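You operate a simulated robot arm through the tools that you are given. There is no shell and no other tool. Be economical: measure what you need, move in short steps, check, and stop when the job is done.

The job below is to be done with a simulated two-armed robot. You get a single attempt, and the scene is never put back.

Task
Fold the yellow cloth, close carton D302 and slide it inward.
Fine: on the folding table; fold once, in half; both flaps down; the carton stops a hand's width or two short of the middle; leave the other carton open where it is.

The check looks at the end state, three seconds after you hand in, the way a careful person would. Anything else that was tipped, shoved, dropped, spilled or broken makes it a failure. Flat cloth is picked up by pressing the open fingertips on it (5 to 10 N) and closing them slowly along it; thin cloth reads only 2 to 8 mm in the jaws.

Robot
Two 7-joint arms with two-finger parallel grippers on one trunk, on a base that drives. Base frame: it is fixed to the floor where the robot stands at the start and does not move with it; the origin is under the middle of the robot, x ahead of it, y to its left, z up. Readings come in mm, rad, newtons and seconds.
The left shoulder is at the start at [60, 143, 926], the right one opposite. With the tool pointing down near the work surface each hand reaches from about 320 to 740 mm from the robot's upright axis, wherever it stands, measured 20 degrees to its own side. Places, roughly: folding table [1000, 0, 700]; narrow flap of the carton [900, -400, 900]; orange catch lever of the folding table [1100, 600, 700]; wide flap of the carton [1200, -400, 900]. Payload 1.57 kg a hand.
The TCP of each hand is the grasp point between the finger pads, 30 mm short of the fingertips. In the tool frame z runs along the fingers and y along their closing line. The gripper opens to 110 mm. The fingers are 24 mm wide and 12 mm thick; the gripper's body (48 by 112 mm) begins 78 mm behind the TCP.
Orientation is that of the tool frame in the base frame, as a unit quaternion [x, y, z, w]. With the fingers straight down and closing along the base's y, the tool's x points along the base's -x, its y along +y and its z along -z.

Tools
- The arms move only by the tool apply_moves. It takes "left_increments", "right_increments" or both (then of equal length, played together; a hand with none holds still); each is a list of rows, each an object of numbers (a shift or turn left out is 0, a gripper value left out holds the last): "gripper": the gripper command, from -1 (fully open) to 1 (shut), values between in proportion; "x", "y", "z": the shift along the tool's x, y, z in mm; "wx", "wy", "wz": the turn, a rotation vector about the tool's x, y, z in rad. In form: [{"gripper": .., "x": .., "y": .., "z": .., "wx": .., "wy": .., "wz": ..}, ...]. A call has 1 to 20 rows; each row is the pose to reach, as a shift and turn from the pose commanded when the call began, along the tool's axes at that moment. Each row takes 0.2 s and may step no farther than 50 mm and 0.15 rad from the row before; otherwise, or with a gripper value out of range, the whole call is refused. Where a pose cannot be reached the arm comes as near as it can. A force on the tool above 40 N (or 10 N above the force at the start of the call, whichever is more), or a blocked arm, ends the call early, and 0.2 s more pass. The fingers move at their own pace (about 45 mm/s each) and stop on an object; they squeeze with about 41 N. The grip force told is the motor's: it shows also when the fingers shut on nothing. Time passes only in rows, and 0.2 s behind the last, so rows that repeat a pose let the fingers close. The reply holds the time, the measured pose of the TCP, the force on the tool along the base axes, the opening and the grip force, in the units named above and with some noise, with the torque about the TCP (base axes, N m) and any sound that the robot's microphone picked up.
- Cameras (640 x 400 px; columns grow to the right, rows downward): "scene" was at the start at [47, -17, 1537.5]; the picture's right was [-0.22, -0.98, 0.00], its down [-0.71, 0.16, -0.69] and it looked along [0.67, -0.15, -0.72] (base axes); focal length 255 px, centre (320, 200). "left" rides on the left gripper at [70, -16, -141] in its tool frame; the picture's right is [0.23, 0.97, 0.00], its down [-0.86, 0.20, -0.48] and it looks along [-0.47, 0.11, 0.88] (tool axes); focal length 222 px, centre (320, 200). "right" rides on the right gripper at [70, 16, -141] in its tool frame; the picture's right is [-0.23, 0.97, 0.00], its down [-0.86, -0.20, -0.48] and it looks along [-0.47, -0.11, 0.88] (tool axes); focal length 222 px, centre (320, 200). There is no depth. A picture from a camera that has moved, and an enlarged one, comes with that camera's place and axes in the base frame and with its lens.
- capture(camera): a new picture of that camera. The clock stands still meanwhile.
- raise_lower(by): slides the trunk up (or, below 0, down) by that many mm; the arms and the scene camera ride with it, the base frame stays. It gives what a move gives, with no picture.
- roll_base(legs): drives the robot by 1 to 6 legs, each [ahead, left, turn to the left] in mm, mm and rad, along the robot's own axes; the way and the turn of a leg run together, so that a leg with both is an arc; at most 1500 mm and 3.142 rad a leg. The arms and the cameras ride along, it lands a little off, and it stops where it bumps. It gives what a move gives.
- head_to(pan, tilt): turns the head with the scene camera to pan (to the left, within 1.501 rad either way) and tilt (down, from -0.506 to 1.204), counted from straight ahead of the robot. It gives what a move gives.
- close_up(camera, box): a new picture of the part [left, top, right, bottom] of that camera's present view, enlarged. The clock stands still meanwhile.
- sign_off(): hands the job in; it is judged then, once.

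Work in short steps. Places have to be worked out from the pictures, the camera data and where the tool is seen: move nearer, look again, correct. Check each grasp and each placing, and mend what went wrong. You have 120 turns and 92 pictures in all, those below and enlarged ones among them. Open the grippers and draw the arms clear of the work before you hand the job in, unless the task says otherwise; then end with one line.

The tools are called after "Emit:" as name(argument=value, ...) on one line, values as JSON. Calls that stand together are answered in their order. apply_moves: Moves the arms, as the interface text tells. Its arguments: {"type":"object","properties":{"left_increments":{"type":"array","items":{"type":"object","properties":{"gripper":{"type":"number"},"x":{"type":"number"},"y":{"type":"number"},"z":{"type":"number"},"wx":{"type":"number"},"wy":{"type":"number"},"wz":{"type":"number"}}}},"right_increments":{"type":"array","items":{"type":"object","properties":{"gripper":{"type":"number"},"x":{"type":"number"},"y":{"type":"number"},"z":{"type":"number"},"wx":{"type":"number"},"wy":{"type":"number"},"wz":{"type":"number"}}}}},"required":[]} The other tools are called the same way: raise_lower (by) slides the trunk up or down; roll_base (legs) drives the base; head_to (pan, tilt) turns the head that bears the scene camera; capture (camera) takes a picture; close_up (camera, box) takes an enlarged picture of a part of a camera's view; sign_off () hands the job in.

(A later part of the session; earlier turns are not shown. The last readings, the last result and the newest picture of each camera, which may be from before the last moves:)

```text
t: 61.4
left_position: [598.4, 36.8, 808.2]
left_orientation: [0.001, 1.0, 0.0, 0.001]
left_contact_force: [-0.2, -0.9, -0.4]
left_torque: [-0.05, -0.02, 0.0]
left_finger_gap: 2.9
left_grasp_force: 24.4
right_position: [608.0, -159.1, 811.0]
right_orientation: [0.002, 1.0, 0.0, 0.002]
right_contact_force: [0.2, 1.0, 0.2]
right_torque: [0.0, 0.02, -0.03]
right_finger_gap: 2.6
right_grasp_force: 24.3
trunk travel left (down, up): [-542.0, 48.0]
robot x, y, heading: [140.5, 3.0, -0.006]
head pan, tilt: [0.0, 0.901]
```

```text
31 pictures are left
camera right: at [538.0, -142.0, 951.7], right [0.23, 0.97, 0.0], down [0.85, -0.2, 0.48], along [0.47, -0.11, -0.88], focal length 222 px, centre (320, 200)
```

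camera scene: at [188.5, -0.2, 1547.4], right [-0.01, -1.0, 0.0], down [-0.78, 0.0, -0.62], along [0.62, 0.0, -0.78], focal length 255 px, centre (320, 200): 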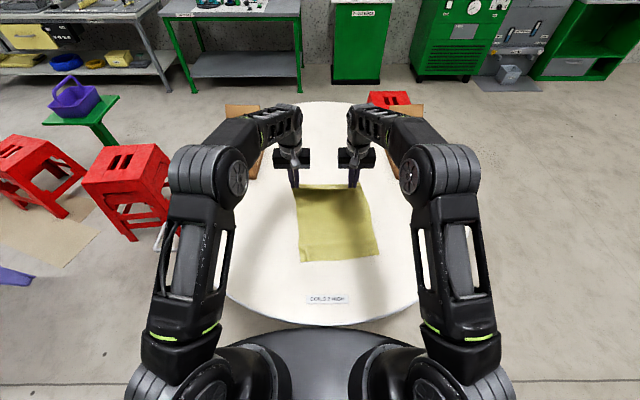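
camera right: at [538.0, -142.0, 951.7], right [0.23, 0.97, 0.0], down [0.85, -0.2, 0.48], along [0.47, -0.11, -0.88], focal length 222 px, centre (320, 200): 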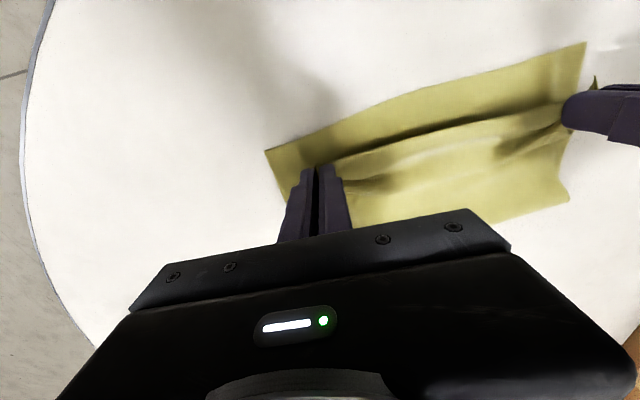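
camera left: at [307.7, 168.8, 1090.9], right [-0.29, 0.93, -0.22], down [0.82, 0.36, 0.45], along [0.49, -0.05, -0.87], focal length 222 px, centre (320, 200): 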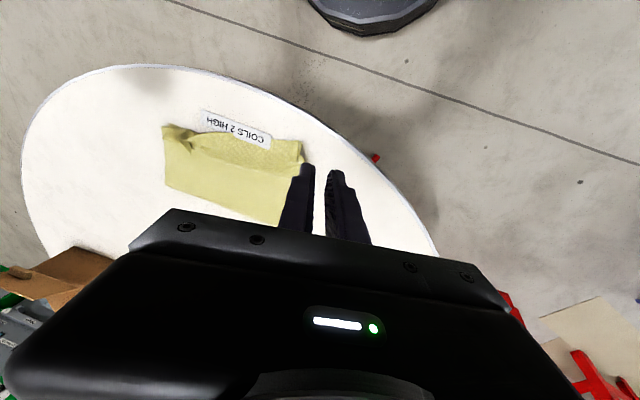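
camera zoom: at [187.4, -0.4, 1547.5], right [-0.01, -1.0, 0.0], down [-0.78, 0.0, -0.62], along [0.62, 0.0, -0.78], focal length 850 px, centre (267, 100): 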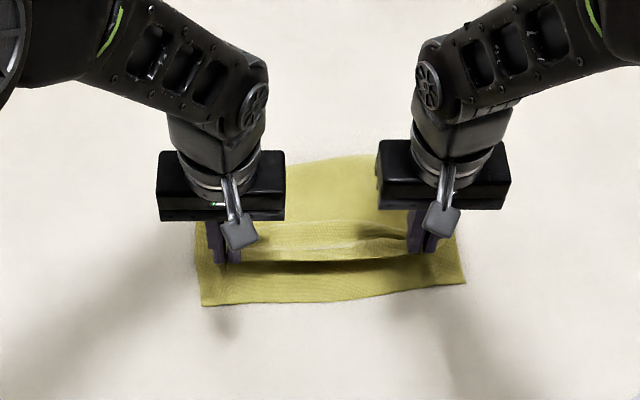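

The top edge is parallel and a bit short of the near edge. I'll lower both grips onto the near edge, spreading slightly.

Emit:
apply_moves(left_increments=[{"x": 8, "y": -1, "z": 12}, {"x": 14, "y": -2, "z": 22}, {"x": 18, "y": -3, "z": 31}, {"x": 18, "y": -3, "z": 34}], right_increments=[{"x": 4, "y": -4, "z": 13}, {"x": 7, "y": -8, "z": 24}, {"x": 9, "y": -11, "z": 33}, {"x": 9, "y": -11, "z": 36}])

Emit:
capture(camera="right")

Emit:
capture(camera="left")

```text
t: 62.4
left_position: [577.4, 33.4, 776.8]
left_orientation: [0.002, 1.0, -0.001, 0.003]
left_contact_force: [0.5, -7.9, 0.5]
left_torque: [-0.24, -0.01, 0.04]
left_finger_gap: 3.0
left_grasp_force: 24.2
right_position: [598.4, -168.3, 774.2]
right_orientation: [0.001, 1.0, 0.001, 0.003]
right_contact_force: [1.6, 6.7, 10.8]
right_torque: [0.23, -0.08, -0.08]
right_finger_gap: 2.7
right_grasp_force: 23.9
trunk travel left (down, up): [-542.0, 48.0]
robot x, y, heading: [143.5, -2.4, -0.006]
head pan, tilt: [0.0, 0.901]
```

```text
30 pictures are left
camera right: at [528.6, -152.0, 915.7], right [0.23, 0.97, 0.0], down [0.85, -0.2, 0.48], along [0.47, -0.11, -0.87], focal length 222 px, centre (320, 200)
```

right: 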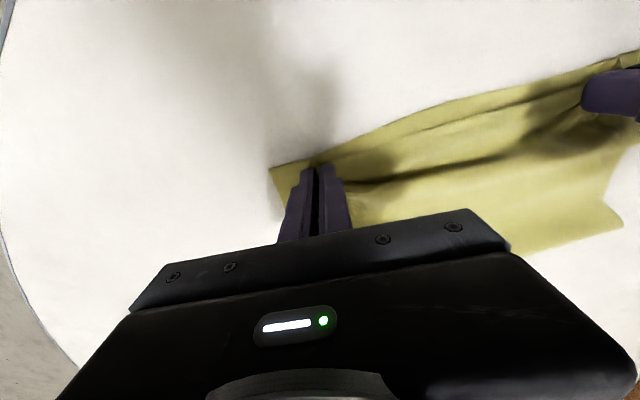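

```text
29 pictures are left
camera left: at [508.4, 16.5, 917.5], right [-0.22, 0.97, 0.0], down [0.85, 0.2, 0.48], along [0.47, 0.11, -0.88], focal length 222 px, centre (320, 200)
```

left: 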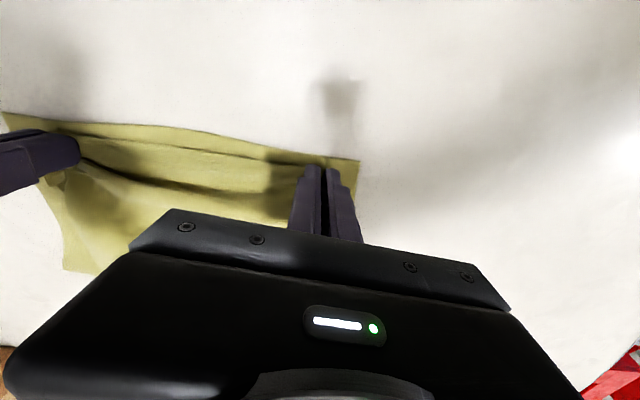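

The top edge now lies within about 10 mm of the near edge. I'll shift it 6 mm nearer with the press eased, then release and lift straight up.

Emit:
apply_moves(left_increments=[{"x": 3, "z": -1}, {"x": 7, "z": -1}, {"x": 7, "z": 1}, {"x": 7, "z": 1, "gripper": 0.93}, {"x": 7, "z": 1, "gripper": 0.86}, {"x": 7, "z": 1, "gripper": 0.78}, {"x": 7, "z": 1, "gripper": 0.7}, {"x": 7, "z": -8}, {"x": 7, "z": -40}, {"x": 7, "z": -85}, {"x": 7, "z": -130, "y": 20}, {"x": 7, "z": -160, "y": 50}], right_increments=[{"x": 3, "z": -2}, {"x": 7, "z": -2}, {"x": 7, "z": -1}, {"x": 7, "z": -1, "gripper": 0.93}, {"x": 7, "z": -1, "gripper": 0.86}, {"x": 7, "z": -1, "gripper": 0.78}, {"x": 7, "z": -1, "gripper": 0.7}, {"x": 7, "z": -8}, {"x": 7, "z": -40}, {"x": 7, "z": -85}, {"x": 7, "z": -130, "y": -20}, {"x": 7, "z": -160, "y": -50}])

Emit:
close_up(camera="scene", box=[240, 170, 432, 290])

```text
t: 65.0
left_position: [571.8, 84.3, 934.4]
left_orientation: [0.001, 1.0, 0.0, 0.002]
left_contact_force: [-1.0, 0.0, 0.1]
left_torque: [-0.04, -0.01, -0.02]
left_finger_gap: 16.6
left_grasp_force: 0.0
right_position: [590.4, -218.9, 934.9]
right_orientation: [0.001, 1.0, 0.001, 0.002]
right_contact_force: [-0.5, 0.9, -0.8]
right_torque: [0.01, -0.02, -0.01]
right_finger_gap: 16.4
right_grasp_force: 0.0
trunk travel left (down, up): [-542.0, 48.0]
robot x, y, heading: [141.4, 1.6, -0.007]
head pan, tilt: [0.0, 0.901]
```

```text
3.33 times, centred on (336, 230) of scene
camera zoom: at [186.3, 0.0, 1547.5], right [-0.01, -1.0, 0.0], down [-0.78, 0.0, -0.62], along [0.62, 0.0, -0.78], focal length 850 px, centre (267, 100)
```

zoom: 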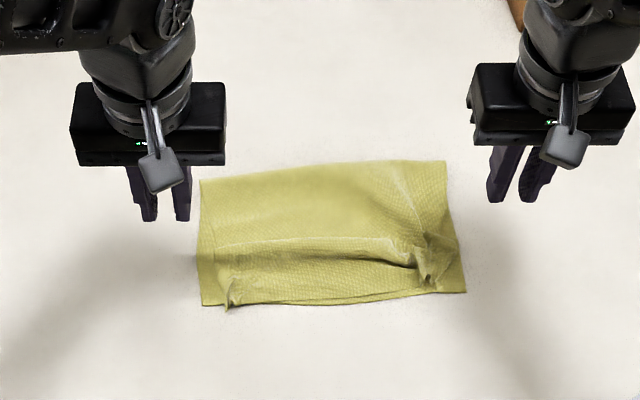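

It's a clean single fold with the edges nearly aligned, but the top corners are pinched into small ridges. I'll set the jaws astride each ridge, press lightly, and open the fingers to spread them flat.

Emit:
apply_moves(left_increments=[{"x": -2, "y": -20, "z": 35}, {"x": -2, "y": -48, "z": 70}, {"x": -2, "y": -48, "z": 115}, {"x": -2, "y": -48, "z": 145}, {"x": -2, "y": -48, "z": 158}], right_increments=[{"x": -5, "y": 20, "z": 35}, {"x": -10, "y": 51, "z": 70}, {"x": -10, "y": 51, "z": 115}, {"x": -10, "y": 51, "z": 145}, {"x": -10, "y": 51, "z": 158}])

Emit:
apply_moves(left_increments=[{"z": 1}, {"z": 2}], right_increments=[{"z": 1}, {"z": 2}])

```text
t: 66.2
left_position: [577.7, 37.0, 777.5]
left_orientation: [0.001, 1.0, 0.0, 0.002]
left_contact_force: [-0.5, 0.1, 0.4]
left_torque: [0.01, 0.0, 0.0]
left_finger_gap: 16.5
left_grasp_force: 0.0
right_position: [600.9, -169.9, 774.8]
right_orientation: [0.001, 1.0, 0.0, 0.002]
right_contact_force: [0.3, -0.4, 0.9]
right_torque: [0.0, 0.01, 0.05]
right_finger_gap: 16.5
right_grasp_force: 0.0
trunk travel left (down, up): [-542.0, 48.0]
robot x, y, heading: [142.9, -1.1, -0.007]
head pan, tilt: [0.0, 0.901]
```

```text
t: 66.8
left_position: [575.5, 35.0, 775.2]
left_orientation: [0.0, 1.0, -0.001, 0.002]
left_contact_force: [0.0, -0.4, 0.4]
left_torque: [0.04, 0.03, 0.03]
left_finger_gap: 16.5
left_grasp_force: 0.0
right_position: [599.7, -168.6, 773.4]
right_orientation: [0.002, 1.0, 0.0, 0.001]
right_contact_force: [-0.2, -0.7, 4.4]
right_torque: [0.02, 0.02, 0.01]
right_finger_gap: 16.3
right_grasp_force: 0.0
trunk travel left (down, up): [-542.0, 48.0]
robot x, y, heading: [143.6, 2.1, -0.006]
head pan, tilt: [0.0, 0.901]
```

The right is at 4 N. I'll lower the left 2.5 mm, then open both slowly to spread the cloth and lift.

Emit:
apply_moves(left_increments=[{"z": 1.5}, {"z": 2.8}, {"z": 2.8, "gripper": 0.6}, {"z": 2.8, "gripper": 0.5}, {"z": 2.8, "gripper": 0.4}, {"z": 2.8, "gripper": 0.3}, {"z": 2.8, "gripper": 0.2}, {"z": 2.8}, {"z": -10}, {"z": -50}, {"z": -90}, {"z": -130, "y": 30}], right_increments=[{"z": 0}, {"z": 0}, {"z": 0, "gripper": 0.6}, {"z": 0, "gripper": 0.5}, {"z": 0, "gripper": 0.4}, {"z": 0, "gripper": 0.3}, {"z": 0, "gripper": 0.2}, {"z": 0, "gripper": 0.1}, {"z": -10}, {"z": -50}, {"z": -90}, {"z": -130, "y": -30}])

Emit:
close_up(camera="scene", box=[240, 170, 432, 290])

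```text
t: 69.4
left_position: [572.1, 64.9, 906.8]
left_orientation: [0.001, 1.0, 0.0, 0.002]
left_contact_force: [0.0, -0.6, 0.1]
left_torque: [0.02, -0.01, 0.0]
left_finger_gap: 43.8
left_grasp_force: 0.1
right_position: [596.4, -199.8, 904.0]
right_orientation: [0.001, 1.0, 0.0, 0.003]
right_contact_force: [-1.2, 0.0, 0.7]
right_torque: [-0.01, 0.02, 0.01]
right_finger_gap: 49.4
right_grasp_force: 0.2
trunk travel left (down, up): [-542.0, 48.0]
robot x, y, heading: [140.9, 0.2, -0.007]
head pan, tilt: [0.0, 0.901]
```

```text
3.33 times, centred on (336, 230) of scene
camera zoom: at [185.6, 0.0, 1547.5], right [-0.01, -1.0, 0.0], down [-0.78, 0.0, -0.62], along [0.62, 0.0, -0.78], focal length 850 px, centre (267, 100)
```

zoom: 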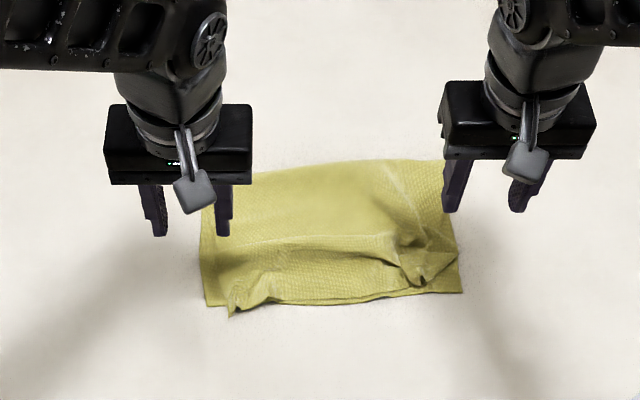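

The spread helped only a little. I'll try one drag outward with closed fingertips at each corner.

Emit:
apply_moves(left_increments=[{"gripper": 1, "y": -10, "z": 40, "x": -3}, {"y": -22, "z": 85, "x": -3}, {"y": -22, "z": 120, "x": -3}, {"y": -22, "z": 131, "x": -3}, {"y": -22, "z": 134, "x": -3}], right_increments=[{"gripper": 1, "y": 10, "z": 40, "x": -8}, {"y": 26, "z": 85, "x": -8}, {"y": 26, "z": 115, "x": -8}, {"y": 26, "z": 127, "x": -8}, {"y": 26, "z": 129, "x": -8}])

```text
t: 70.6
left_position: [577.8, 42.0, 771.9]
left_orientation: [0.0, 1.0, 0.0, 0.002]
left_contact_force: [-0.9, -0.6, 4.8]
left_torque: [-0.03, 0.03, 0.04]
left_finger_gap: 0.0
left_grasp_force: 21.4
right_position: [607.6, -174.1, 773.9]
right_orientation: [0.002, 1.0, -0.001, 0.002]
right_contact_force: [-0.5, -0.5, 0.9]
right_torque: [0.0, -0.02, 0.05]
right_finger_gap: 0.1
right_grasp_force: 21.2
trunk travel left (down, up): [-542.0, 48.0]
robot x, y, heading: [140.5, -1.4, -0.006]
head pan, tilt: [0.0, 0.901]
```

Emit:
apply_moves(left_increments=[{"z": 0}, {"y": 6, "x": -2}, {"y": 12, "x": -4}, {"y": 18, "x": -6}, {"y": 24, "x": -7}, {"y": 24, "z": -20, "x": -7}, {"y": 30, "z": -60}, {"y": 40, "z": -100}, {"y": 60, "z": -140}], right_increments=[{"z": 1.5}, {"y": -7, "z": 1.5}, {"y": -14, "z": 1.5}, {"y": -21, "z": 1.5}, {"y": -28, "z": 1.5}, {"y": -28, "z": -20}, {"y": -30, "z": -60}, {"y": -40, "z": -100}, {"y": -60, "z": -140}])

Emit:
close_up(camera="scene", box=[240, 170, 432, 290])

```text
t: 72.6
left_position: [577.0, 104.4, 911.3]
left_orientation: [0.001, 1.0, 0.0, 0.001]
left_contact_force: [0.3, 0.4, 0.4]
left_torque: [-0.02, -0.05, 0.01]
left_finger_gap: 0.0
left_grasp_force: 21.3
right_position: [608.3, -235.3, 913.8]
right_orientation: [0.002, 1.0, 0.0, 0.002]
right_contact_force: [-0.5, -0.8, 0.4]
right_torque: [0.01, -0.01, 0.0]
right_finger_gap: 0.2
right_grasp_force: 21.3
trunk travel left (down, up): [-542.0, 48.0]
robot x, y, heading: [144.3, -0.2, -0.002]
head pan, tilt: [0.0, 0.901]
```

```text
3.33 times, centred on (336, 230) of scene
camera zoom: at [185.9, 0.1, 1547.4], right [-0.01, -1.0, 0.0], down [-0.78, 0.0, -0.62], along [0.62, 0.0, -0.78], focal length 850 px, centre (267, 100)
```

zoom: 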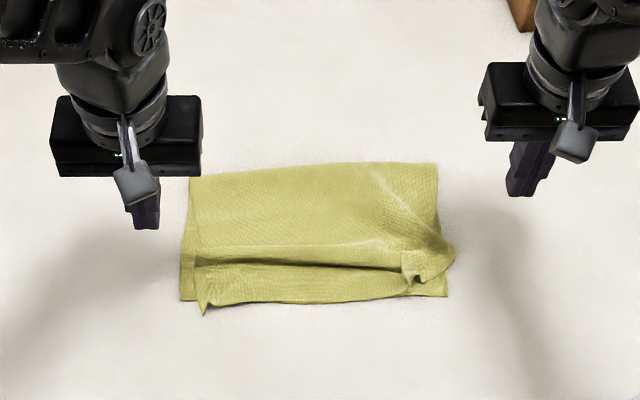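

The cloth is now a flat single fold. Next is the carton. I'll back away and drive round to the table's right side, ending near [1080,-1000] and facing the table.

Emit:
roll_base(legs=[[-280, 0, 0], [0, -1000, 0], [1200, 0, 0], [0, 0, 1.571]])

Emit:
head_to(pan=0, tilt=0.8)

Emit:
capture(camera="scene")

```text
t: 88.9
left_position: [948.9, -567.6, 911.8]
left_orientation: [0.719, -0.695, -0.001, -0.001]
left_contact_force: [0.5, 0.2, -0.5]
left_torque: [0.03, -0.04, 0.0]
left_finger_gap: 0.0
left_grasp_force: 21.5
right_position: [1286.5, -525.7, 913.3]
right_orientation: [0.718, -0.696, -0.001, -0.001]
right_contact_force: [0.4, -0.1, 0.5]
right_torque: [0.01, 0.01, 0.0]
right_finger_gap: 0.1
right_grasp_force: 21.0
trunk travel left (down, up): [-542.0, 48.0]
robot x, y, heading: [1067.7, -996.6, 1.603]
head pan, tilt: [0.0, 0.901]
```

```text
t: 89.6
left_position: [949.7, -567.8, 912.2]
left_orientation: [0.719, -0.695, -0.001, -0.001]
left_contact_force: [0.3, -0.3, 0.5]
left_torque: [0.0, -0.01, 0.01]
left_finger_gap: 0.3
left_grasp_force: 20.8
right_position: [1286.0, -524.9, 912.4]
right_orientation: [0.718, -0.696, -0.002, -0.002]
right_contact_force: [0.8, 0.0, -0.3]
right_torque: [0.0, 0.03, -0.01]
right_finger_gap: 0.0
right_grasp_force: 21.4
trunk travel left (down, up): [-542.0, 48.0]
robot x, y, heading: [1067.2, -999.8, 1.598]
head pan, tilt: [0.0, 0.799]
```

```text
25 pictures are left
camera scene: at [1066.0, -947.8, 1555.4], right [1.0, 0.03, 0.0], down [0.02, -0.72, -0.7], along [-0.02, 0.7, -0.72], focal length 255 px, centre (320, 200)
```

scene: 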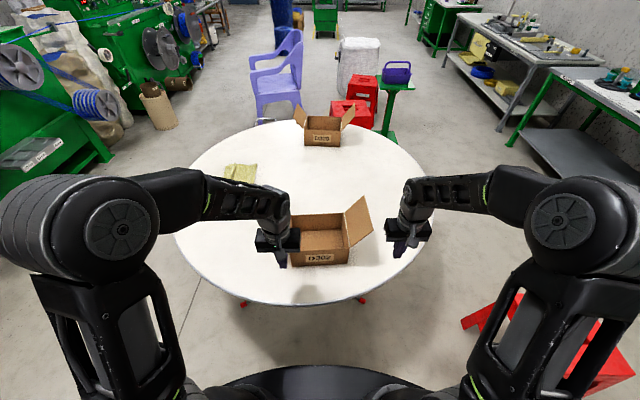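

Carton D302 is right ahead. I'll take a close-up to measure it and its flaps.

Emit:
close_up(camera="scene", box=[248, 180, 408, 280])

```text
4.00 times, centred on (328, 230) of scene
camera zoom: at [1066.0, -947.8, 1555.4], right [1.0, 0.03, 0.0], down [0.02, -0.72, -0.7], along [-0.02, 0.7, -0.72], focal length 1020 px, centre (288, 80)
```

zoom: 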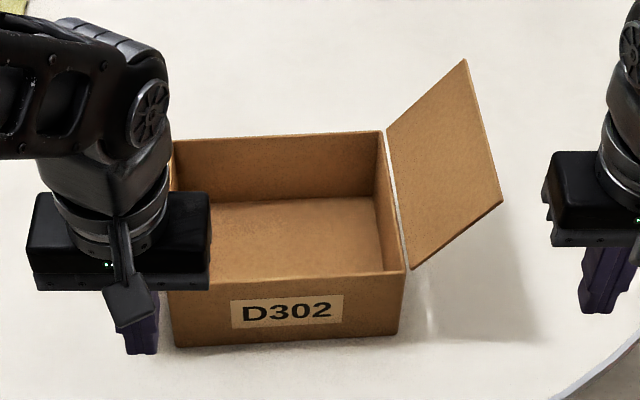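

The carton spans x 955..1150 and y -485..-335, with its top at z≈860. The wide flap hinges at x≈1150 and leans out about 53° above horizontal. I'll move each hand outside its flap, the left one sideways first.

Emit:
apply_moves(left_increments=[{"y": 38, "z": -13}, {"y": 76, "z": -26}, {"y": 110, "z": -38}, {"y": 110, "z": -38, "x": -40}, {"y": 110, "z": -38, "x": -80}, {"y": 110, "z": -38, "x": -120}, {"y": 108, "z": -38, "x": -157}], right_increments=[{"x": 0, "y": 0, "z": -15}, {"x": 0, "y": 0, "z": -33}, {"x": -20, "y": 5, "z": -33}, {"x": -50, "y": 10, "z": -33}, {"x": -80, "y": 16, "z": -33}, {"x": -100, "y": 24, "z": -33}, {"x": -116, "y": 33, "z": -33}])

Emit:
close_up(camera="scene", box=[216, 170, 408, 290])

```text
t: 91.2
left_position: [837.9, -413.4, 949.2]
left_orientation: [0.719, -0.695, -0.001, -0.001]
left_contact_force: [-0.2, 0.3, -0.1]
left_torque: [-0.01, 0.0, -0.01]
left_finger_gap: 0.1
left_grasp_force: 20.8
right_position: [1247.5, -410.8, 947.2]
right_orientation: [0.719, -0.695, -0.001, -0.001]
right_contact_force: [-0.6, -0.5, -0.7]
right_torque: [0.03, 0.01, 0.01]
right_finger_gap: 0.0
right_grasp_force: 21.6
trunk travel left (down, up): [-542.0, 48.0]
robot x, y, heading: [1067.8, -1000.7, 1.6]
head pan, tilt: [0.0, 0.799]
```

```text
3.33 times, centred on (312, 230) of scene
camera zoom: at [1065.7, -946.6, 1555.4], right [1.0, 0.03, 0.0], down [0.02, -0.72, -0.7], along [-0.02, 0.7, -0.72], focal length 850 px, centre (347, 100)
```

zoom: 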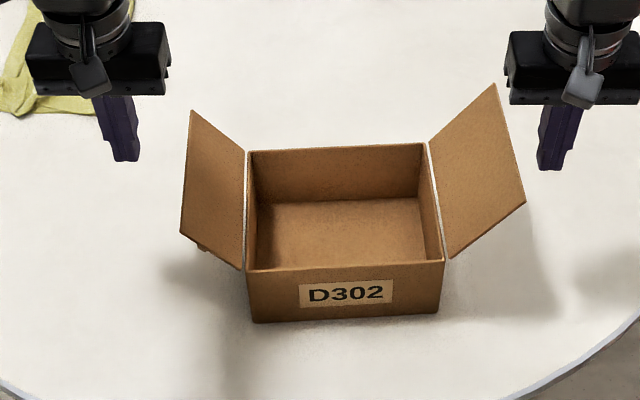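

The narrow flap is about 75 mm long, hinged at x≈955 and leaning out at about 39°. I'll close it first: lower the left fingertip outside it, sweep inward and press it down.

Emit:
apply_moves(left_increments=[{"z": 15}, {"z": 29}, {"y": -30, "z": 29}, {"y": -60, "z": 29}, {"y": -85, "z": 29}, {"y": -107, "z": 29}, {"y": -125, "z": 29}, {"y": -140, "z": 29}, {"y": -150, "z": 35}, {"y": -157, "z": 45}, {"y": -162, "z": 53}])

Emit:
close_up(camera="scene", box=[216, 170, 408, 290])

```text
t: 93.6
left_position: [1000.2, -409.5, 898.2]
left_orientation: [0.719, -0.695, -0.001, -0.001]
left_contact_force: [-0.4, -1.0, -0.1]
left_torque: [0.0, -0.01, 0.03]
left_finger_gap: 0.0
left_grasp_force: 21.4
right_position: [1248.3, -411.2, 949.4]
right_orientation: [0.718, -0.696, -0.002, -0.001]
right_contact_force: [-0.1, -0.5, -0.5]
right_torque: [0.02, -0.01, 0.02]
right_finger_gap: 0.1
right_grasp_force: 21.2
trunk travel left (down, up): [-542.0, 48.0]
robot x, y, heading: [1068.3, -999.6, 1.599]
head pan, tilt: [0.0, 0.799]
```

```text
3.33 times, centred on (312, 230) of scene
camera zoom: at [1066.1, -947.7, 1555.4], right [1.0, 0.03, 0.0], down [0.02, -0.72, -0.7], along [-0.02, 0.7, -0.72], focal length 850 px, centre (347, 100)
```

zoom: 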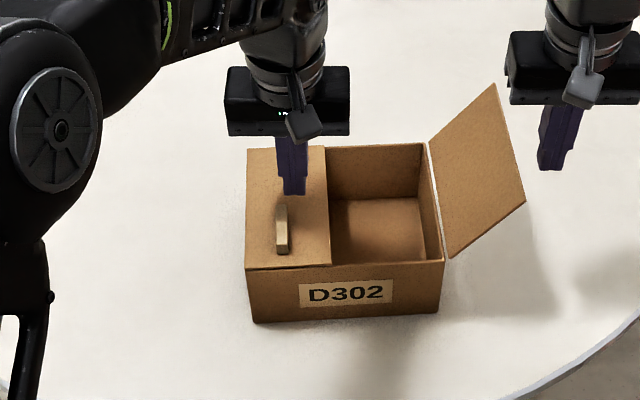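

The narrow flap is down. I'll lift the left hand away and sweep the wide flap shut with the right hand.

Emit:
apply_moves(left_increments=[{"z": -15}, {"z": -35}, {"z": -60}, {"z": -60, "y": 40}, {"z": -60, "y": 85}, {"z": -60, "y": 120}, {"z": -60, "y": 150}])

Emit:
apply_moves(right_increments=[{"z": 14}, {"y": 35, "z": 14}, {"y": 65, "z": 14}, {"y": 88, "z": 14}, {"y": 108, "z": 14}, {"y": 125, "z": 14}, {"y": 138, "z": 14}, {"y": 148, "z": 22}, {"y": 156, "z": 34}, {"y": 162, "z": 46}, {"y": 165, "z": 52}])

Emit:
close_up(camera="scene", box=[216, 170, 408, 290])

```text
t: 95.2
left_position: [847.8, -414.7, 957.6]
left_orientation: [0.719, -0.695, 0.0, -0.002]
left_contact_force: [0.3, 0.1, -0.6]
left_torque: [0.0, -0.03, -0.02]
left_finger_gap: 0.1
left_grasp_force: 20.9
right_position: [1246.8, -411.0, 950.5]
right_orientation: [0.718, -0.696, -0.001, -0.001]
right_contact_force: [-0.5, 0.0, -0.2]
right_torque: [0.01, 0.01, 0.0]
right_finger_gap: 0.0
right_grasp_force: 21.5
trunk travel left (down, up): [-542.0, 48.0]
robot x, y, heading: [1070.5, -999.4, 1.596]
head pan, tilt: [0.0, 0.799]
```

```text
t: 96.1
left_position: [848.4, -416.5, 960.3]
left_orientation: [0.718, -0.696, -0.002, -0.002]
left_contact_force: [-0.6, 0.6, -0.6]
left_torque: [-0.02, 0.01, -0.04]
left_finger_gap: 0.2
left_grasp_force: 21.4
right_position: [1178.0, -414.6, 944.4]
right_orientation: [0.717, -0.697, -0.006, -0.004]
right_contact_force: [6.3, -16.2, 29.6]
right_torque: [-0.19, 0.43, 0.28]
right_finger_gap: 0.0
right_grasp_force: 20.8
trunk travel left (down, up): [-542.0, 48.0]
robot x, y, heading: [1070.5, -1001.2, 1.601]
head pan, tilt: [0.0, 0.799]
stopped in row 4 (right hand): the force on the tool passed its limit (the readings are from after the stop); the commanded pose is now the measured one
```

```text
3.33 times, centred on (312, 230) of scene
camera zoom: at [1065.9, -952.5, 1556.0], right [1.0, 0.03, 0.0], down [0.02, -0.71, -0.7], along [-0.02, 0.7, -0.71], focal length 850 px, centre (347, 100)
```

zoom: 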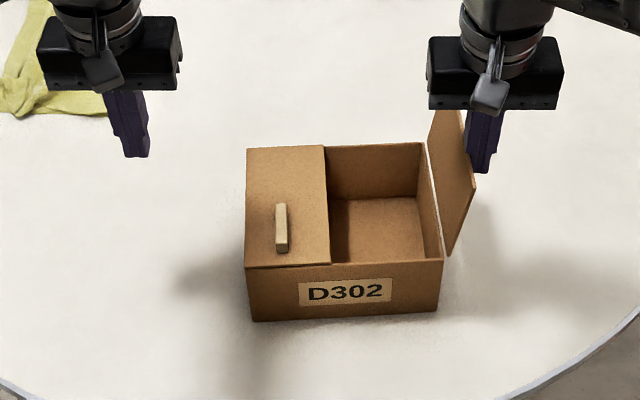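

The wide flap is longer than I judged, about 125 mm, and its edge caught on the upper fingers. I'll lift the hand 40 mm, staying outside the flap, so the fingertip pushes nearer the flap's edge, then sweep it over.

Emit:
apply_moves(right_increments=[{"y": -5, "z": -12}, {"y": -5, "z": -25}, {"y": -3, "z": -40}, {"y": 8, "z": -40}, {"y": 20, "z": -40}, {"y": 34, "z": -39}, {"y": 50, "z": -36}, {"y": 65, "z": -30}])

Emit:
close_up(camera="scene", box=[216, 170, 408, 290])

```text
t: 97.9
left_position: [849.5, -413.4, 957.6]
left_orientation: [0.719, -0.695, -0.002, -0.002]
left_contact_force: [-0.4, 0.7, 0.2]
left_torque: [0.01, 0.0, -0.02]
left_finger_gap: 0.1
left_grasp_force: 21.7
right_position: [1113.1, -412.1, 969.1]
right_orientation: [0.718, -0.696, -0.006, -0.003]
right_contact_force: [-0.1, -0.1, -0.4]
right_torque: [0.06, 0.02, -0.01]
right_finger_gap: 0.0
right_grasp_force: 21.2
trunk travel left (down, up): [-542.0, 48.0]
robot x, y, heading: [1068.3, -1000.8, 1.603]
head pan, tilt: [0.0, 0.799]
```

```text
3.33 times, centred on (312, 230) of scene
camera zoom: at [1065.9, -947.8, 1555.4], right [1.0, 0.03, 0.0], down [0.02, -0.72, -0.7], along [-0.02, 0.7, -0.72], focal length 850 px, centre (347, 100)
```

zoom: 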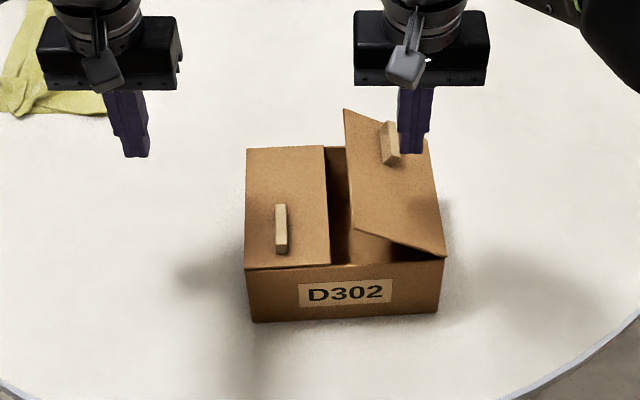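

The flap is past vertical, and a small handle block on it sits right beside the finger. I'll move the finger 40 mm towards me, clear of the block, and press the flap down.

Emit:
apply_moves(right_increments=[{"x": 15, "z": -6}, {"x": 42, "z": -6}, {"x": 42, "y": 8, "z": 12}, {"x": 42, "y": 16, "z": 30}, {"x": 42, "y": 24, "z": 46}, {"x": 42, "y": 28, "z": 60}, {"x": 42, "y": 32, "z": 70}])

Emit:
close_up(camera="scene", box=[216, 170, 408, 290])

```text
t: 99.5
left_position: [849.1, -413.8, 957.7]
left_orientation: [0.718, -0.696, -0.001, -0.001]
left_contact_force: [-0.2, 0.1, 0.1]
left_torque: [0.03, -0.03, -0.01]
left_finger_gap: 0.1
left_grasp_force: 21.4
right_position: [1082.0, -455.8, 896.6]
right_orientation: [0.718, -0.696, -0.005, -0.002]
right_contact_force: [-0.1, -0.5, 0.6]
right_torque: [0.02, -0.03, 0.0]
right_finger_gap: 0.0
right_grasp_force: 21.7
trunk travel left (down, up): [-542.0, 48.0]
robot x, y, heading: [1068.9, -1003.3, 1.6]
head pan, tilt: [0.0, 0.799]
```

```text
3.33 times, centred on (312, 230) of scene
camera zoom: at [1066.0, -947.7, 1555.4], right [1.0, 0.03, 0.0], down [0.02, -0.72, -0.7], along [-0.02, 0.7, -0.72], focal length 850 px, centre (347, 100)
```

zoom: 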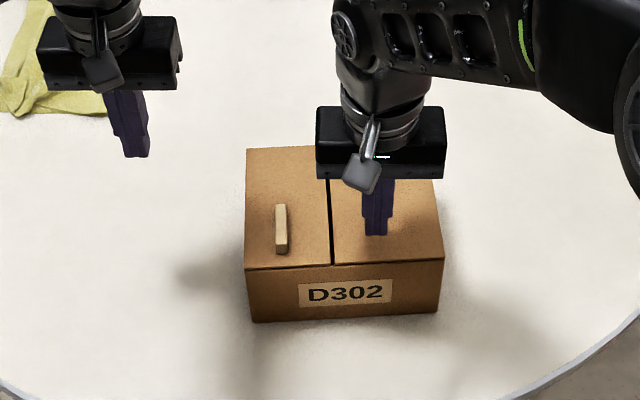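

Both flaps are down. I'll bring both closed grippers behind the carton, on the robot side at y≈-535 and low down, ready to slide it inward.

Emit:
apply_moves(left_increments=[{"x": 40}, {"x": 80}, {"x": 119}, {"x": 119, "y": -45}, {"x": 119, "y": -90}, {"x": 119, "y": -132}, {"x": 119, "y": -132, "z": 40}, {"x": 119, "y": -132, "z": 80}, {"x": 119, "y": -132, "z": 120}, {"x": 119, "y": -132, "z": 153}], right_increments=[{"z": -30}, {"z": -62}, {"x": 35, "z": -62}, {"x": 80, "y": -20, "z": -62}, {"x": 80, "y": -38, "z": -62}, {"x": 80, "y": -38, "z": -62}, {"x": 80, "y": -38, "z": -30}, {"x": 80, "y": -38, "z": 10}, {"x": 80, "y": -38, "z": 50}, {"x": 80, "y": -38, "z": 92}])

Emit:
capture(camera="scene")

```text
t: 101.7
left_position: [986.1, -525.6, 802.3]
left_orientation: [0.719, -0.695, -0.001, -0.001]
left_contact_force: [-0.9, 0.1, -1.2]
left_torque: [-0.06, -0.03, 0.02]
left_finger_gap: 0.1
left_grasp_force: 21.4
right_position: [1123.3, -534.1, 807.4]
right_orientation: [0.717, -0.697, -0.007, -0.003]
right_contact_force: [0.0, -0.1, -0.5]
right_torque: [-0.01, 0.0, -0.01]
right_finger_gap: 0.2
right_grasp_force: 21.1
trunk travel left (down, up): [-542.0, 48.0]
robot x, y, heading: [1065.5, -999.3, 1.603]
head pan, tilt: [0.0, 0.799]
```

```text
18 pictures are left
camera scene: at [1066.3, -947.0, 1555.5], right [1.0, 0.03, 0.0], down [0.02, -0.72, -0.7], along [-0.02, 0.7, -0.72], focal length 255 px, centre (320, 200)
```

scene: 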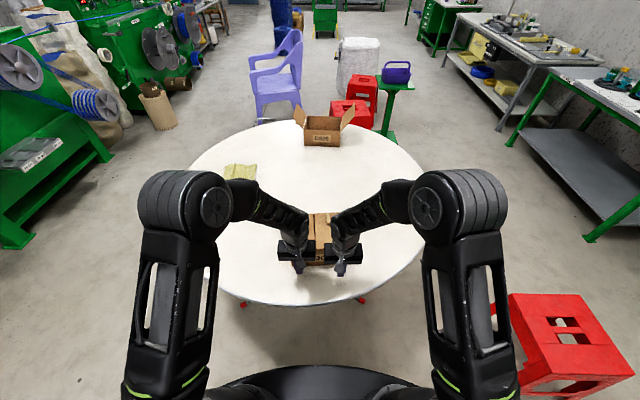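

The hands are behind the carton. I'll level them to the same y, then drive ahead 150 mm so they push the carton inward about 125 mm.

Emit:
apply_moves(left_increments=[{"x": -6}, {"x": -6}], right_increments=[{"x": -14}, {"x": -14}])

Emit:
roll_base(legs=[[150, 0, 0]])

Emit:
capture(camera="scene")

```text
t: 102.3
left_position: [986.1, -520.1, 804.3]
left_orientation: [0.718, -0.696, -0.002, -0.001]
left_contact_force: [0.1, 0.3, 0.2]
left_torque: [0.01, 0.02, 0.0]
left_finger_gap: 0.1
left_grasp_force: 21.7
right_position: [1121.2, -519.5, 806.3]
right_orientation: [0.718, -0.696, -0.005, -0.003]
right_contact_force: [-0.2, -0.2, -0.7]
right_torque: [0.03, -0.02, 0.01]
right_finger_gap: 0.0
right_grasp_force: 20.9
trunk travel left (down, up): [-542.0, 48.0]
robot x, y, heading: [1068.3, -1000.1, 1.603]
head pan, tilt: [0.0, 0.799]
```

```text
t: 103.7
left_position: [980.3, -370.6, 803.1]
left_orientation: [0.718, -0.696, -0.001, -0.001]
left_contact_force: [-0.3, 0.5, -1.5]
left_torque: [-0.05, 0.04, 0.0]
left_finger_gap: 0.0
left_grasp_force: 20.8
right_position: [1116.9, -370.5, 805.6]
right_orientation: [0.718, -0.696, -0.005, -0.003]
right_contact_force: [0.5, 0.3, 0.4]
right_torque: [-0.05, -0.03, 0.0]
right_finger_gap: 0.3
right_grasp_force: 21.3
trunk travel left (down, up): [-542.0, 48.0]
robot x, y, heading: [1061.8, -848.7, 1.599]
head pan, tilt: [0.0, 0.799]
```

```text
17 pictures are left
camera scene: at [1061.8, -797.4, 1555.3], right [1.0, 0.03, 0.0], down [0.02, -0.72, -0.7], along [-0.02, 0.7, -0.72], focal length 255 px, centre (320, 200)
```

scene: 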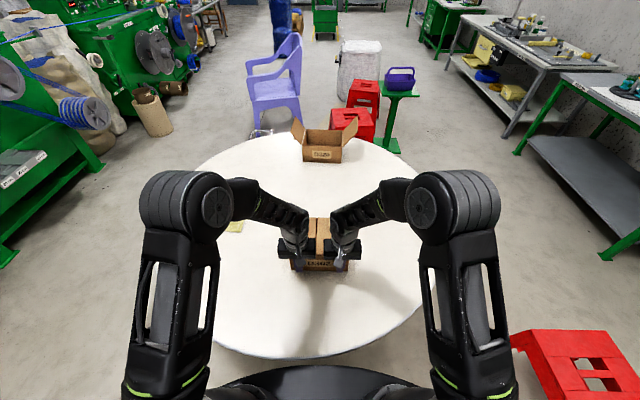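

I'll take a close-up to see where the carton now is relative to the hands.

Emit:
close_up(camera="scene", box=[240, 190, 400, 290])

```text
4.00 times, centred on (320, 240) of scene
camera zoom: at [1061.8, -797.4, 1555.3], right [1.0, 0.03, 0.0], down [0.02, -0.72, -0.7], along [-0.02, 0.7, -0.72], focal length 1020 px, centre (320, 40)
```

zoom: 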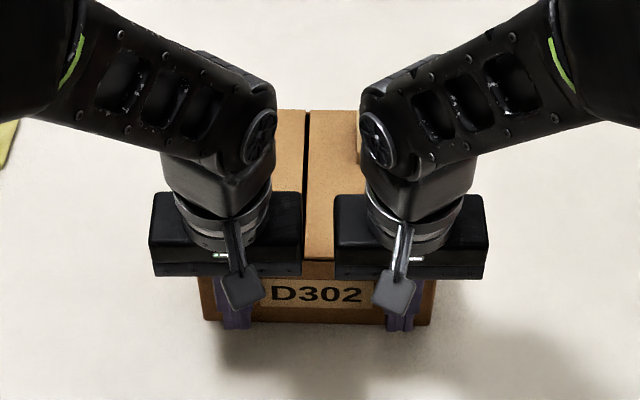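

The carton moved with the hands; its inner face is at y≈-208 and it is square. I'll push 93 mm more slowly with the arms, so the inner face stops about 105 mm short of the middle.

Emit:
apply_moves(left_increments=[{"x": -12}, {"x": -26}, {"x": -42}, {"x": -58}, {"x": -72}, {"x": -84}, {"x": -93}, {"x": -93}], right_increments=[{"x": -12}, {"x": -26}, {"x": -42}, {"x": -58}, {"x": -72}, {"x": -84}, {"x": -93}, {"x": -93}])

Emit:
apply_moves(left_increments=[{"x": 25}, {"x": 60}, {"x": 60, "z": -45}, {"x": 60, "z": -90}, {"x": 60, "z": -135, "y": 20}, {"x": 60, "z": -165, "y": 55}, {"x": 60, "z": -180, "y": 95}, {"x": 60, "z": -180, "y": 140}], right_increments=[{"x": 25}, {"x": 60}, {"x": 60, "z": -45}, {"x": 60, "z": -90}, {"x": 60, "z": -135, "y": -20}, {"x": 60, "z": -165, "y": -55}, {"x": 60, "z": -180, "y": -95}, {"x": 60, "z": -180, "y": -140}])

Emit:
capture(camera="scene")

```text
t: 105.5
left_position: [977.5, -278.6, 803.1]
left_orientation: [0.718, -0.696, -0.002, -0.001]
left_contact_force: [0.6, 0.3, 0.0]
left_torque: [0.0, -0.01, -0.01]
left_finger_gap: 0.0
left_grasp_force: 21.7
right_position: [1113.7, -278.0, 806.4]
right_orientation: [0.717, -0.697, -0.005, -0.002]
right_contact_force: [0.2, 0.1, -0.4]
right_torque: [0.0, 0.01, -0.02]
right_finger_gap: 0.1
right_grasp_force: 21.2
trunk travel left (down, up): [-542.0, 48.0]
robot x, y, heading: [1064.6, -847.4, 1.602]
head pan, tilt: [0.0, 0.799]
```

```text
t: 107.3
left_position: [838.8, -344.4, 984.2]
left_orientation: [0.718, -0.696, -0.001, -0.001]
left_contact_force: [0.2, 0.5, 0.9]
left_torque: [-0.01, 0.0, -0.02]
left_finger_gap: 0.0
left_grasp_force: 21.4
right_position: [1256.2, -336.3, 986.8]
right_orientation: [0.718, -0.696, -0.005, -0.004]
right_contact_force: [-0.2, -0.8, -0.3]
right_torque: [0.0, -0.01, 0.01]
right_finger_gap: 0.0
right_grasp_force: 21.2
trunk travel left (down, up): [-542.0, 48.0]
robot x, y, heading: [1066.4, -851.3, 1.602]
head pan, tilt: [0.0, 0.799]
```

```text
15 pictures are left
camera scene: at [1061.9, -799.0, 1555.4], right [1.0, 0.03, 0.0], down [0.02, -0.72, -0.7], along [-0.02, 0.7, -0.72], focal length 255 px, centre (320, 200)
```

scene: 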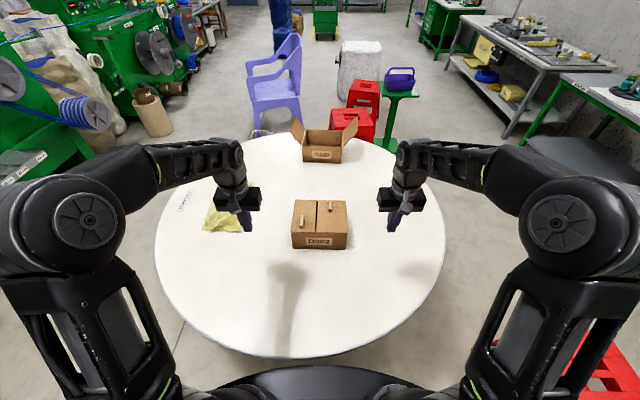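

The carton sits about 105 mm short of the middle, square and closed. I'll take a close-up to verify the flaps, the cloth and the other carton.

Emit:
close_up(camera="scene", box=[180, 110, 420, 260])

```text
2.67 times, centred on (300, 185) of scene
camera zoom: at [1061.9, -799.0, 1555.4], right [1.0, 0.03, 0.0], down [0.02, -0.72, -0.7], along [-0.02, 0.7, -0.72], focal length 680 px, centre (373, 240)
```

zoom: 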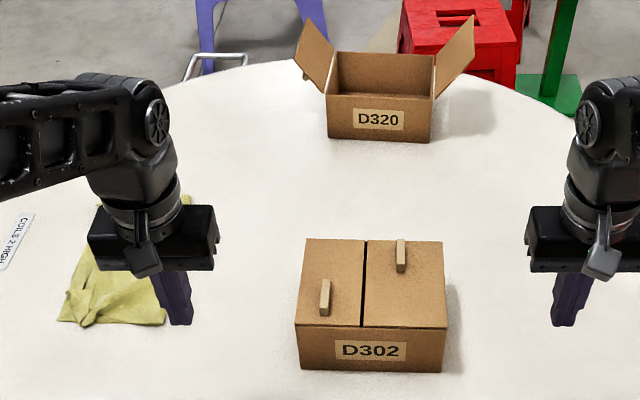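

D302 is closed and D320 is untouched. I'll back the robot away, open the grippers and take a last look at the cloth.

Emit:
roll_base(legs=[[-350, 0, 0]])

Emit:
apply_moves(left_increments=[{"gripper": -1}, {"gripper": -1}, {"gripper": -1}, {"gripper": -1}, {"gripper": -1}, {"gripper": -1}], right_increments=[{"gripper": -1}, {"gripper": -1}, {"gripper": -1}, {"gripper": -1}, {"gripper": -1}, {"gripper": -1}])

Emit:
head_to(pan=0.35, tilt=0.65)

Emit:
capture(camera="scene")

```text
t: 109.5
left_position: [851.0, -699.8, 985.5]
left_orientation: [0.718, -0.696, -0.002, -0.002]
left_contact_force: [0.2, -0.6, 0.3]
left_torque: [0.04, 0.0, 0.01]
left_finger_gap: 0.3
left_grasp_force: 21.1
right_position: [1266.7, -691.5, 986.6]
right_orientation: [0.717, -0.697, -0.006, -0.003]
right_contact_force: [1.2, -1.2, -0.5]
right_torque: [0.01, -0.01, 0.03]
right_finger_gap: 0.0
right_grasp_force: 21.7
trunk travel left (down, up): [-542.0, 48.0]
robot x, y, heading: [1077.3, -1204.1, 1.595]
head pan, tilt: [0.0, 0.799]
```

```text
t: 111.0
left_position: [850.2, -699.0, 983.6]
left_orientation: [0.718, -0.696, -0.002, -0.001]
left_contact_force: [0.2, -0.1, -0.6]
left_torque: [-0.04, 0.04, 0.02]
left_finger_gap: 110.2
left_grasp_force: 0.0
right_position: [1266.7, -691.4, 986.7]
right_orientation: [0.717, -0.697, -0.006, -0.004]
right_contact_force: [-0.1, 0.0, 1.2]
right_torque: [0.01, 0.01, -0.01]
right_finger_gap: 110.2
right_grasp_force: 0.0
trunk travel left (down, up): [-542.0, 48.0]
robot x, y, heading: [1070.5, -1205.2, 1.599]
head pan, tilt: [0.0, 0.799]
```

```text
t: 111.8
left_position: [850.2, -699.5, 985.1]
left_orientation: [0.717, -0.697, -0.001, -0.001]
left_contact_force: [0.3, -0.1, -0.1]
left_torque: [-0.02, 0.0, -0.02]
left_finger_gap: 110.1
left_grasp_force: 0.0
right_position: [1266.6, -691.0, 987.2]
right_orientation: [0.717, -0.697, -0.006, -0.003]
right_contact_force: [0.0, -0.3, 0.5]
right_torque: [-0.02, -0.03, 0.01]
right_finger_gap: 109.9
right_grasp_force: 0.2
trunk travel left (down, up): [-542.0, 48.0]
robot x, y, heading: [1075.2, -1210.3, 1.6]
head pan, tilt: [0.351, 0.649]
```

```text
13 pictures are left
camera scene: at [1042.1, -1154.2, 1568.0], right [0.93, 0.37, 0.0], down [0.22, -0.56, -0.8], along [-0.29, 0.74, -0.6], focal length 255 px, centre (320, 200)
```

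scene: 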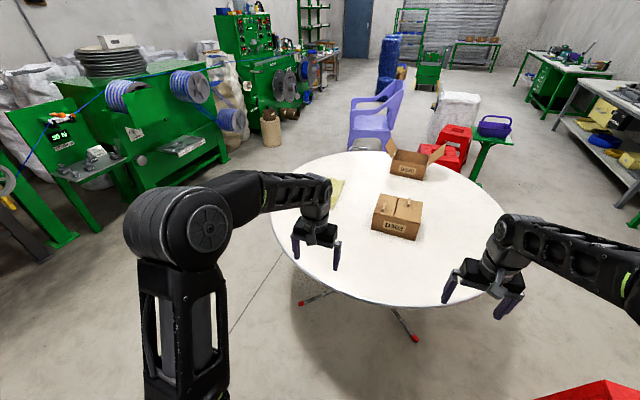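

The left arm hides the cloth from here. I'll drive back round to the front to check it properly.

Emit:
roll_base(legs=[[0, 0, -1.6], [-1200, 0, 0], [0, 1200, 0], [240, 0, 0]])

Emit:
head_to(pan=0, tilt=0.9)

Emit:
capture(camera="scene")

```text
t: 128.8
left_position: [617.1, 186.3, 983.1]
left_orientation: [-0.005, 1.0, -0.001, 0.001]
left_contact_force: [0.1, -0.2, 0.2]
left_torque: [0.02, 0.04, -0.04]
left_finger_gap: 110.1
left_grasp_force: 0.0
right_position: [615.9, -230.4, 986.8]
right_orientation: [-0.004, 1.0, 0.001, 0.006]
right_contact_force: [-0.7, 0.4, 0.0]
right_torque: [-0.03, 0.01, 0.02]
right_finger_gap: 110.0
right_grasp_force: 0.0
trunk travel left (down, up): [-542.0, 48.0]
robot x, y, heading: [103.4, -27.5, 0.007]
head pan, tilt: [0.351, 0.649]
```

```text
t: 129.6
left_position: [616.1, 187.2, 984.0]
left_orientation: [-0.004, 1.0, -0.001, 0.002]
left_contact_force: [0.5, 0.0, 0.0]
left_torque: [0.01, 0.01, 0.01]
left_finger_gap: 110.0
left_grasp_force: 0.2
right_position: [615.0, -229.5, 987.1]
right_orientation: [-0.003, 1.0, 0.002, 0.006]
right_contact_force: [-0.9, -0.8, 0.4]
right_torque: [0.0, 0.03, 0.0]
right_finger_gap: 110.1
right_grasp_force: 0.1
trunk travel left (down, up): [-542.0, 48.0]
robot x, y, heading: [101.8, -27.9, 0.008]
head pan, tilt: [0.0, 0.901]
```

```text
12 pictures are left
camera scene: at [149.2, -25.9, 1547.5], right [0.01, -1.0, 0.0], down [-0.78, -0.01, -0.62], along [0.62, 0.0, -0.78], focal length 255 px, centre (320, 200)
```

scene: 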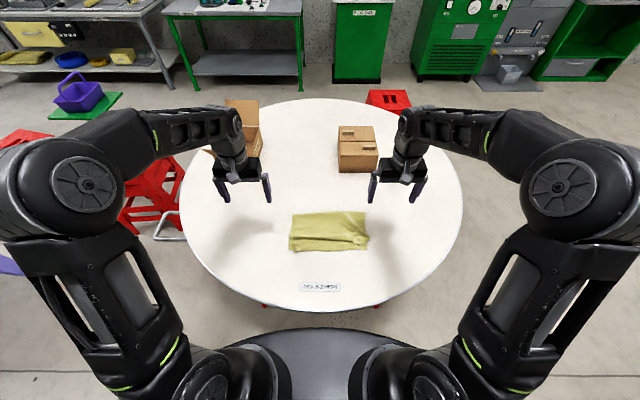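

Emit:
close_up(camera="scene", box=[280, 200, 376, 260])

```text
6.67 times, centred on (328, 230) of scene
camera zoom: at [149.2, -25.9, 1547.5], right [0.01, -1.0, 0.0], down [-0.78, -0.01, -0.62], along [0.62, 0.0, -0.78], focal length 1700 px, centre (267, 0)
```

zoom: 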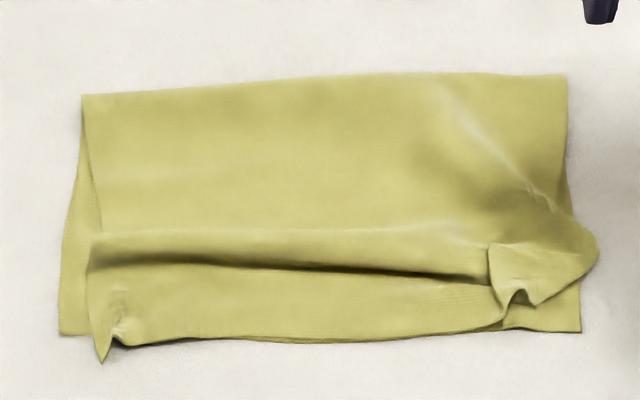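

The fold is right, but it has a slack bulge across the top layer at x≈604–620 and a bunched right corner. I'll smooth the bulge towards the fold by pressing lightly with half-open fingers and stroking forward.

Emit:
apply_moves(left_increments=[{"gripper": 0.1, "y": -38, "z": 0}, {"y": -76, "z": 15}, {"y": -114, "z": 40}, {"y": -152, "z": 70}, {"y": -152, "z": 118}, {"y": -152, "z": 165}, {"y": -152, "z": 195}, {"y": -152, "z": 204}], right_increments=[{"gripper": 0.1, "y": 32, "z": 0}, {"y": 64, "z": 15}, {"y": 96, "z": 40}, {"y": 130, "z": 70}, {"y": 130, "z": 118}, {"y": 130, "z": 165}, {"y": 130, "z": 195}, {"y": 130, "z": 207}])

```text
t: 131.4
left_position: [617.6, 33.9, 780.5]
left_orientation: [-0.004, 1.0, 0.0, 0.003]
left_contact_force: [-0.8, -0.9, 0.5]
left_torque: [0.03, -0.02, -0.01]
left_finger_gap: 49.4
left_grasp_force: 0.0
right_position: [616.9, -97.8, 780.6]
right_orientation: [-0.005, 1.0, 0.002, 0.007]
right_contact_force: [-0.3, 0.4, 0.4]
right_torque: [0.02, 0.03, 0.01]
right_finger_gap: 49.3
right_grasp_force: 0.1
trunk travel left (down, up): [-542.0, 48.0]
robot x, y, heading: [105.3, -25.3, 0.006]
head pan, tilt: [0.0, 0.901]
```

Both are just above the cloth. I'll lower to light contact.

Emit:
apply_moves(left_increments=[{"z": 3}, {"z": 6}, {"z": 7}], right_increments=[{"z": 3}, {"z": 6}, {"z": 7}])

```text
t: 132.2
left_position: [618.2, 34.0, 774.9]
left_orientation: [-0.005, 1.0, 0.0, 0.002]
left_contact_force: [-0.6, 0.6, 5.3]
left_torque: [0.13, 0.09, 0.02]
left_finger_gap: 49.5
left_grasp_force: 0.5
right_position: [617.5, -99.5, 775.2]
right_orientation: [-0.004, 1.0, 0.002, 0.006]
right_contact_force: [-0.3, 0.3, 0.4]
right_torque: [0.02, -0.02, 0.01]
right_finger_gap: 49.5
right_grasp_force: 0.1
trunk travel left (down, up): [-542.0, 48.0]
robot x, y, heading: [108.3, -25.7, 0.007]
head pan, tilt: [0.0, 0.901]
```

I'll press the right a further 1.3 mm, then stroke both hands 40 mm forward, lift, and look.

Emit:
apply_moves(left_increments=[{"z": 0}, {"x": -8}, {"x": -16}, {"x": -24}, {"x": -32}, {"x": -40}, {"x": -40, "z": -15}, {"x": -40, "z": -60}, {"x": -40, "z": -110, "y": 20}, {"x": -40, "z": -140, "y": 60}], right_increments=[{"z": 1.3}, {"x": -8, "z": 1.5}, {"x": -16, "z": 1.5}, {"x": -24, "z": 1.5}, {"x": -32, "z": 1.5}, {"x": -40, "z": 1.5}, {"x": -40, "z": -15}, {"x": -40, "z": -60}, {"x": -40, "z": -110, "y": -20}, {"x": -40, "z": -140, "y": -65}])

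Emit:
close_up(camera="scene", box=[272, 195, 384, 265])

```text
refused: row 9 steps farther than a row can; nothing moved
```

```text
5.71 times, centred on (328, 230) of scene
camera zoom: at [148.5, -26.0, 1547.6], right [0.01, -1.0, 0.0], down [-0.78, 0.0, -0.62], along [0.62, 0.0, -0.78], focal length 1457 px, centre (274, 29)
```

zoom: 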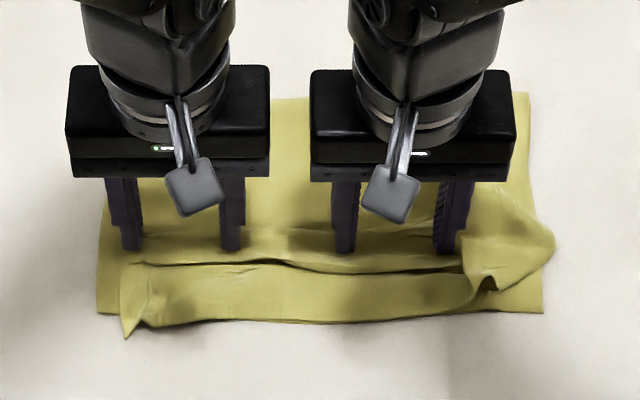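

The last lift steps were too long, so the call was refused. I'll repeat it with shorter steps.

Emit:
apply_moves(left_increments=[{"z": 0}, {"x": -8}, {"x": -16}, {"x": -24}, {"x": -32}, {"x": -40}, {"x": -40, "z": -15}, {"x": -40, "z": -55}, {"x": -40, "z": -95, "y": 15}, {"x": -40, "z": -125, "y": 45}, {"x": -40, "z": -130, "y": 80}], right_increments=[{"z": 1.3}, {"x": -8, "z": 1.5}, {"x": -16, "z": 1.5}, {"x": -24, "z": 1.5}, {"x": -32, "z": 1.5}, {"x": -40, "z": 1.5}, {"x": -40, "z": -15}, {"x": -40, "z": -55}, {"x": -40, "z": -95, "y": -15}, {"x": -40, "z": -125, "y": -45}, {"x": -40, "z": -130, "y": -80}])

Emit:
close_up(camera="scene", box=[272, 195, 384, 265])

```text
t: 134.6
left_position: [657.8, 115.1, 903.4]
left_orientation: [-0.004, 1.0, 0.0, 0.002]
left_contact_force: [-0.4, -0.2, 0.7]
left_torque: [0.0, 0.03, 0.0]
left_finger_gap: 49.6
left_grasp_force: 0.0
right_position: [654.9, -180.2, 902.5]
right_orientation: [-0.005, 1.0, 0.002, 0.007]
right_contact_force: [0.0, -0.2, -0.6]
right_torque: [0.04, -0.04, 0.02]
right_finger_gap: 49.3
right_grasp_force: 0.0
trunk travel left (down, up): [-542.0, 48.0]
robot x, y, heading: [107.5, -27.9, 0.005]
head pan, tilt: [0.0, 0.901]
```

```text
5.71 times, centred on (328, 230) of scene
camera zoom: at [149.1, -26.1, 1547.5], right [0.01, -1.0, 0.0], down [-0.78, 0.0, -0.62], along [0.62, 0.0, -0.78], focal length 1457 px, centre (274, 29)
```

zoom: 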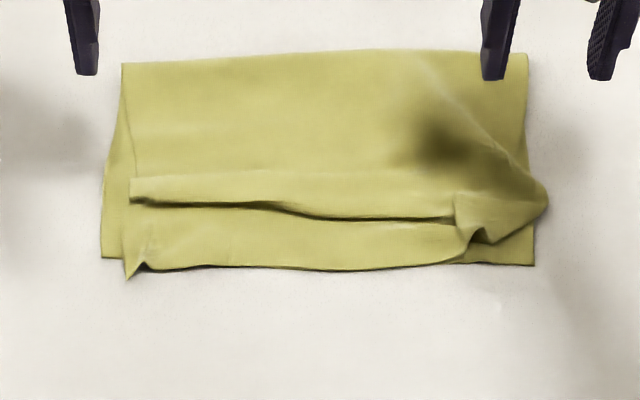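

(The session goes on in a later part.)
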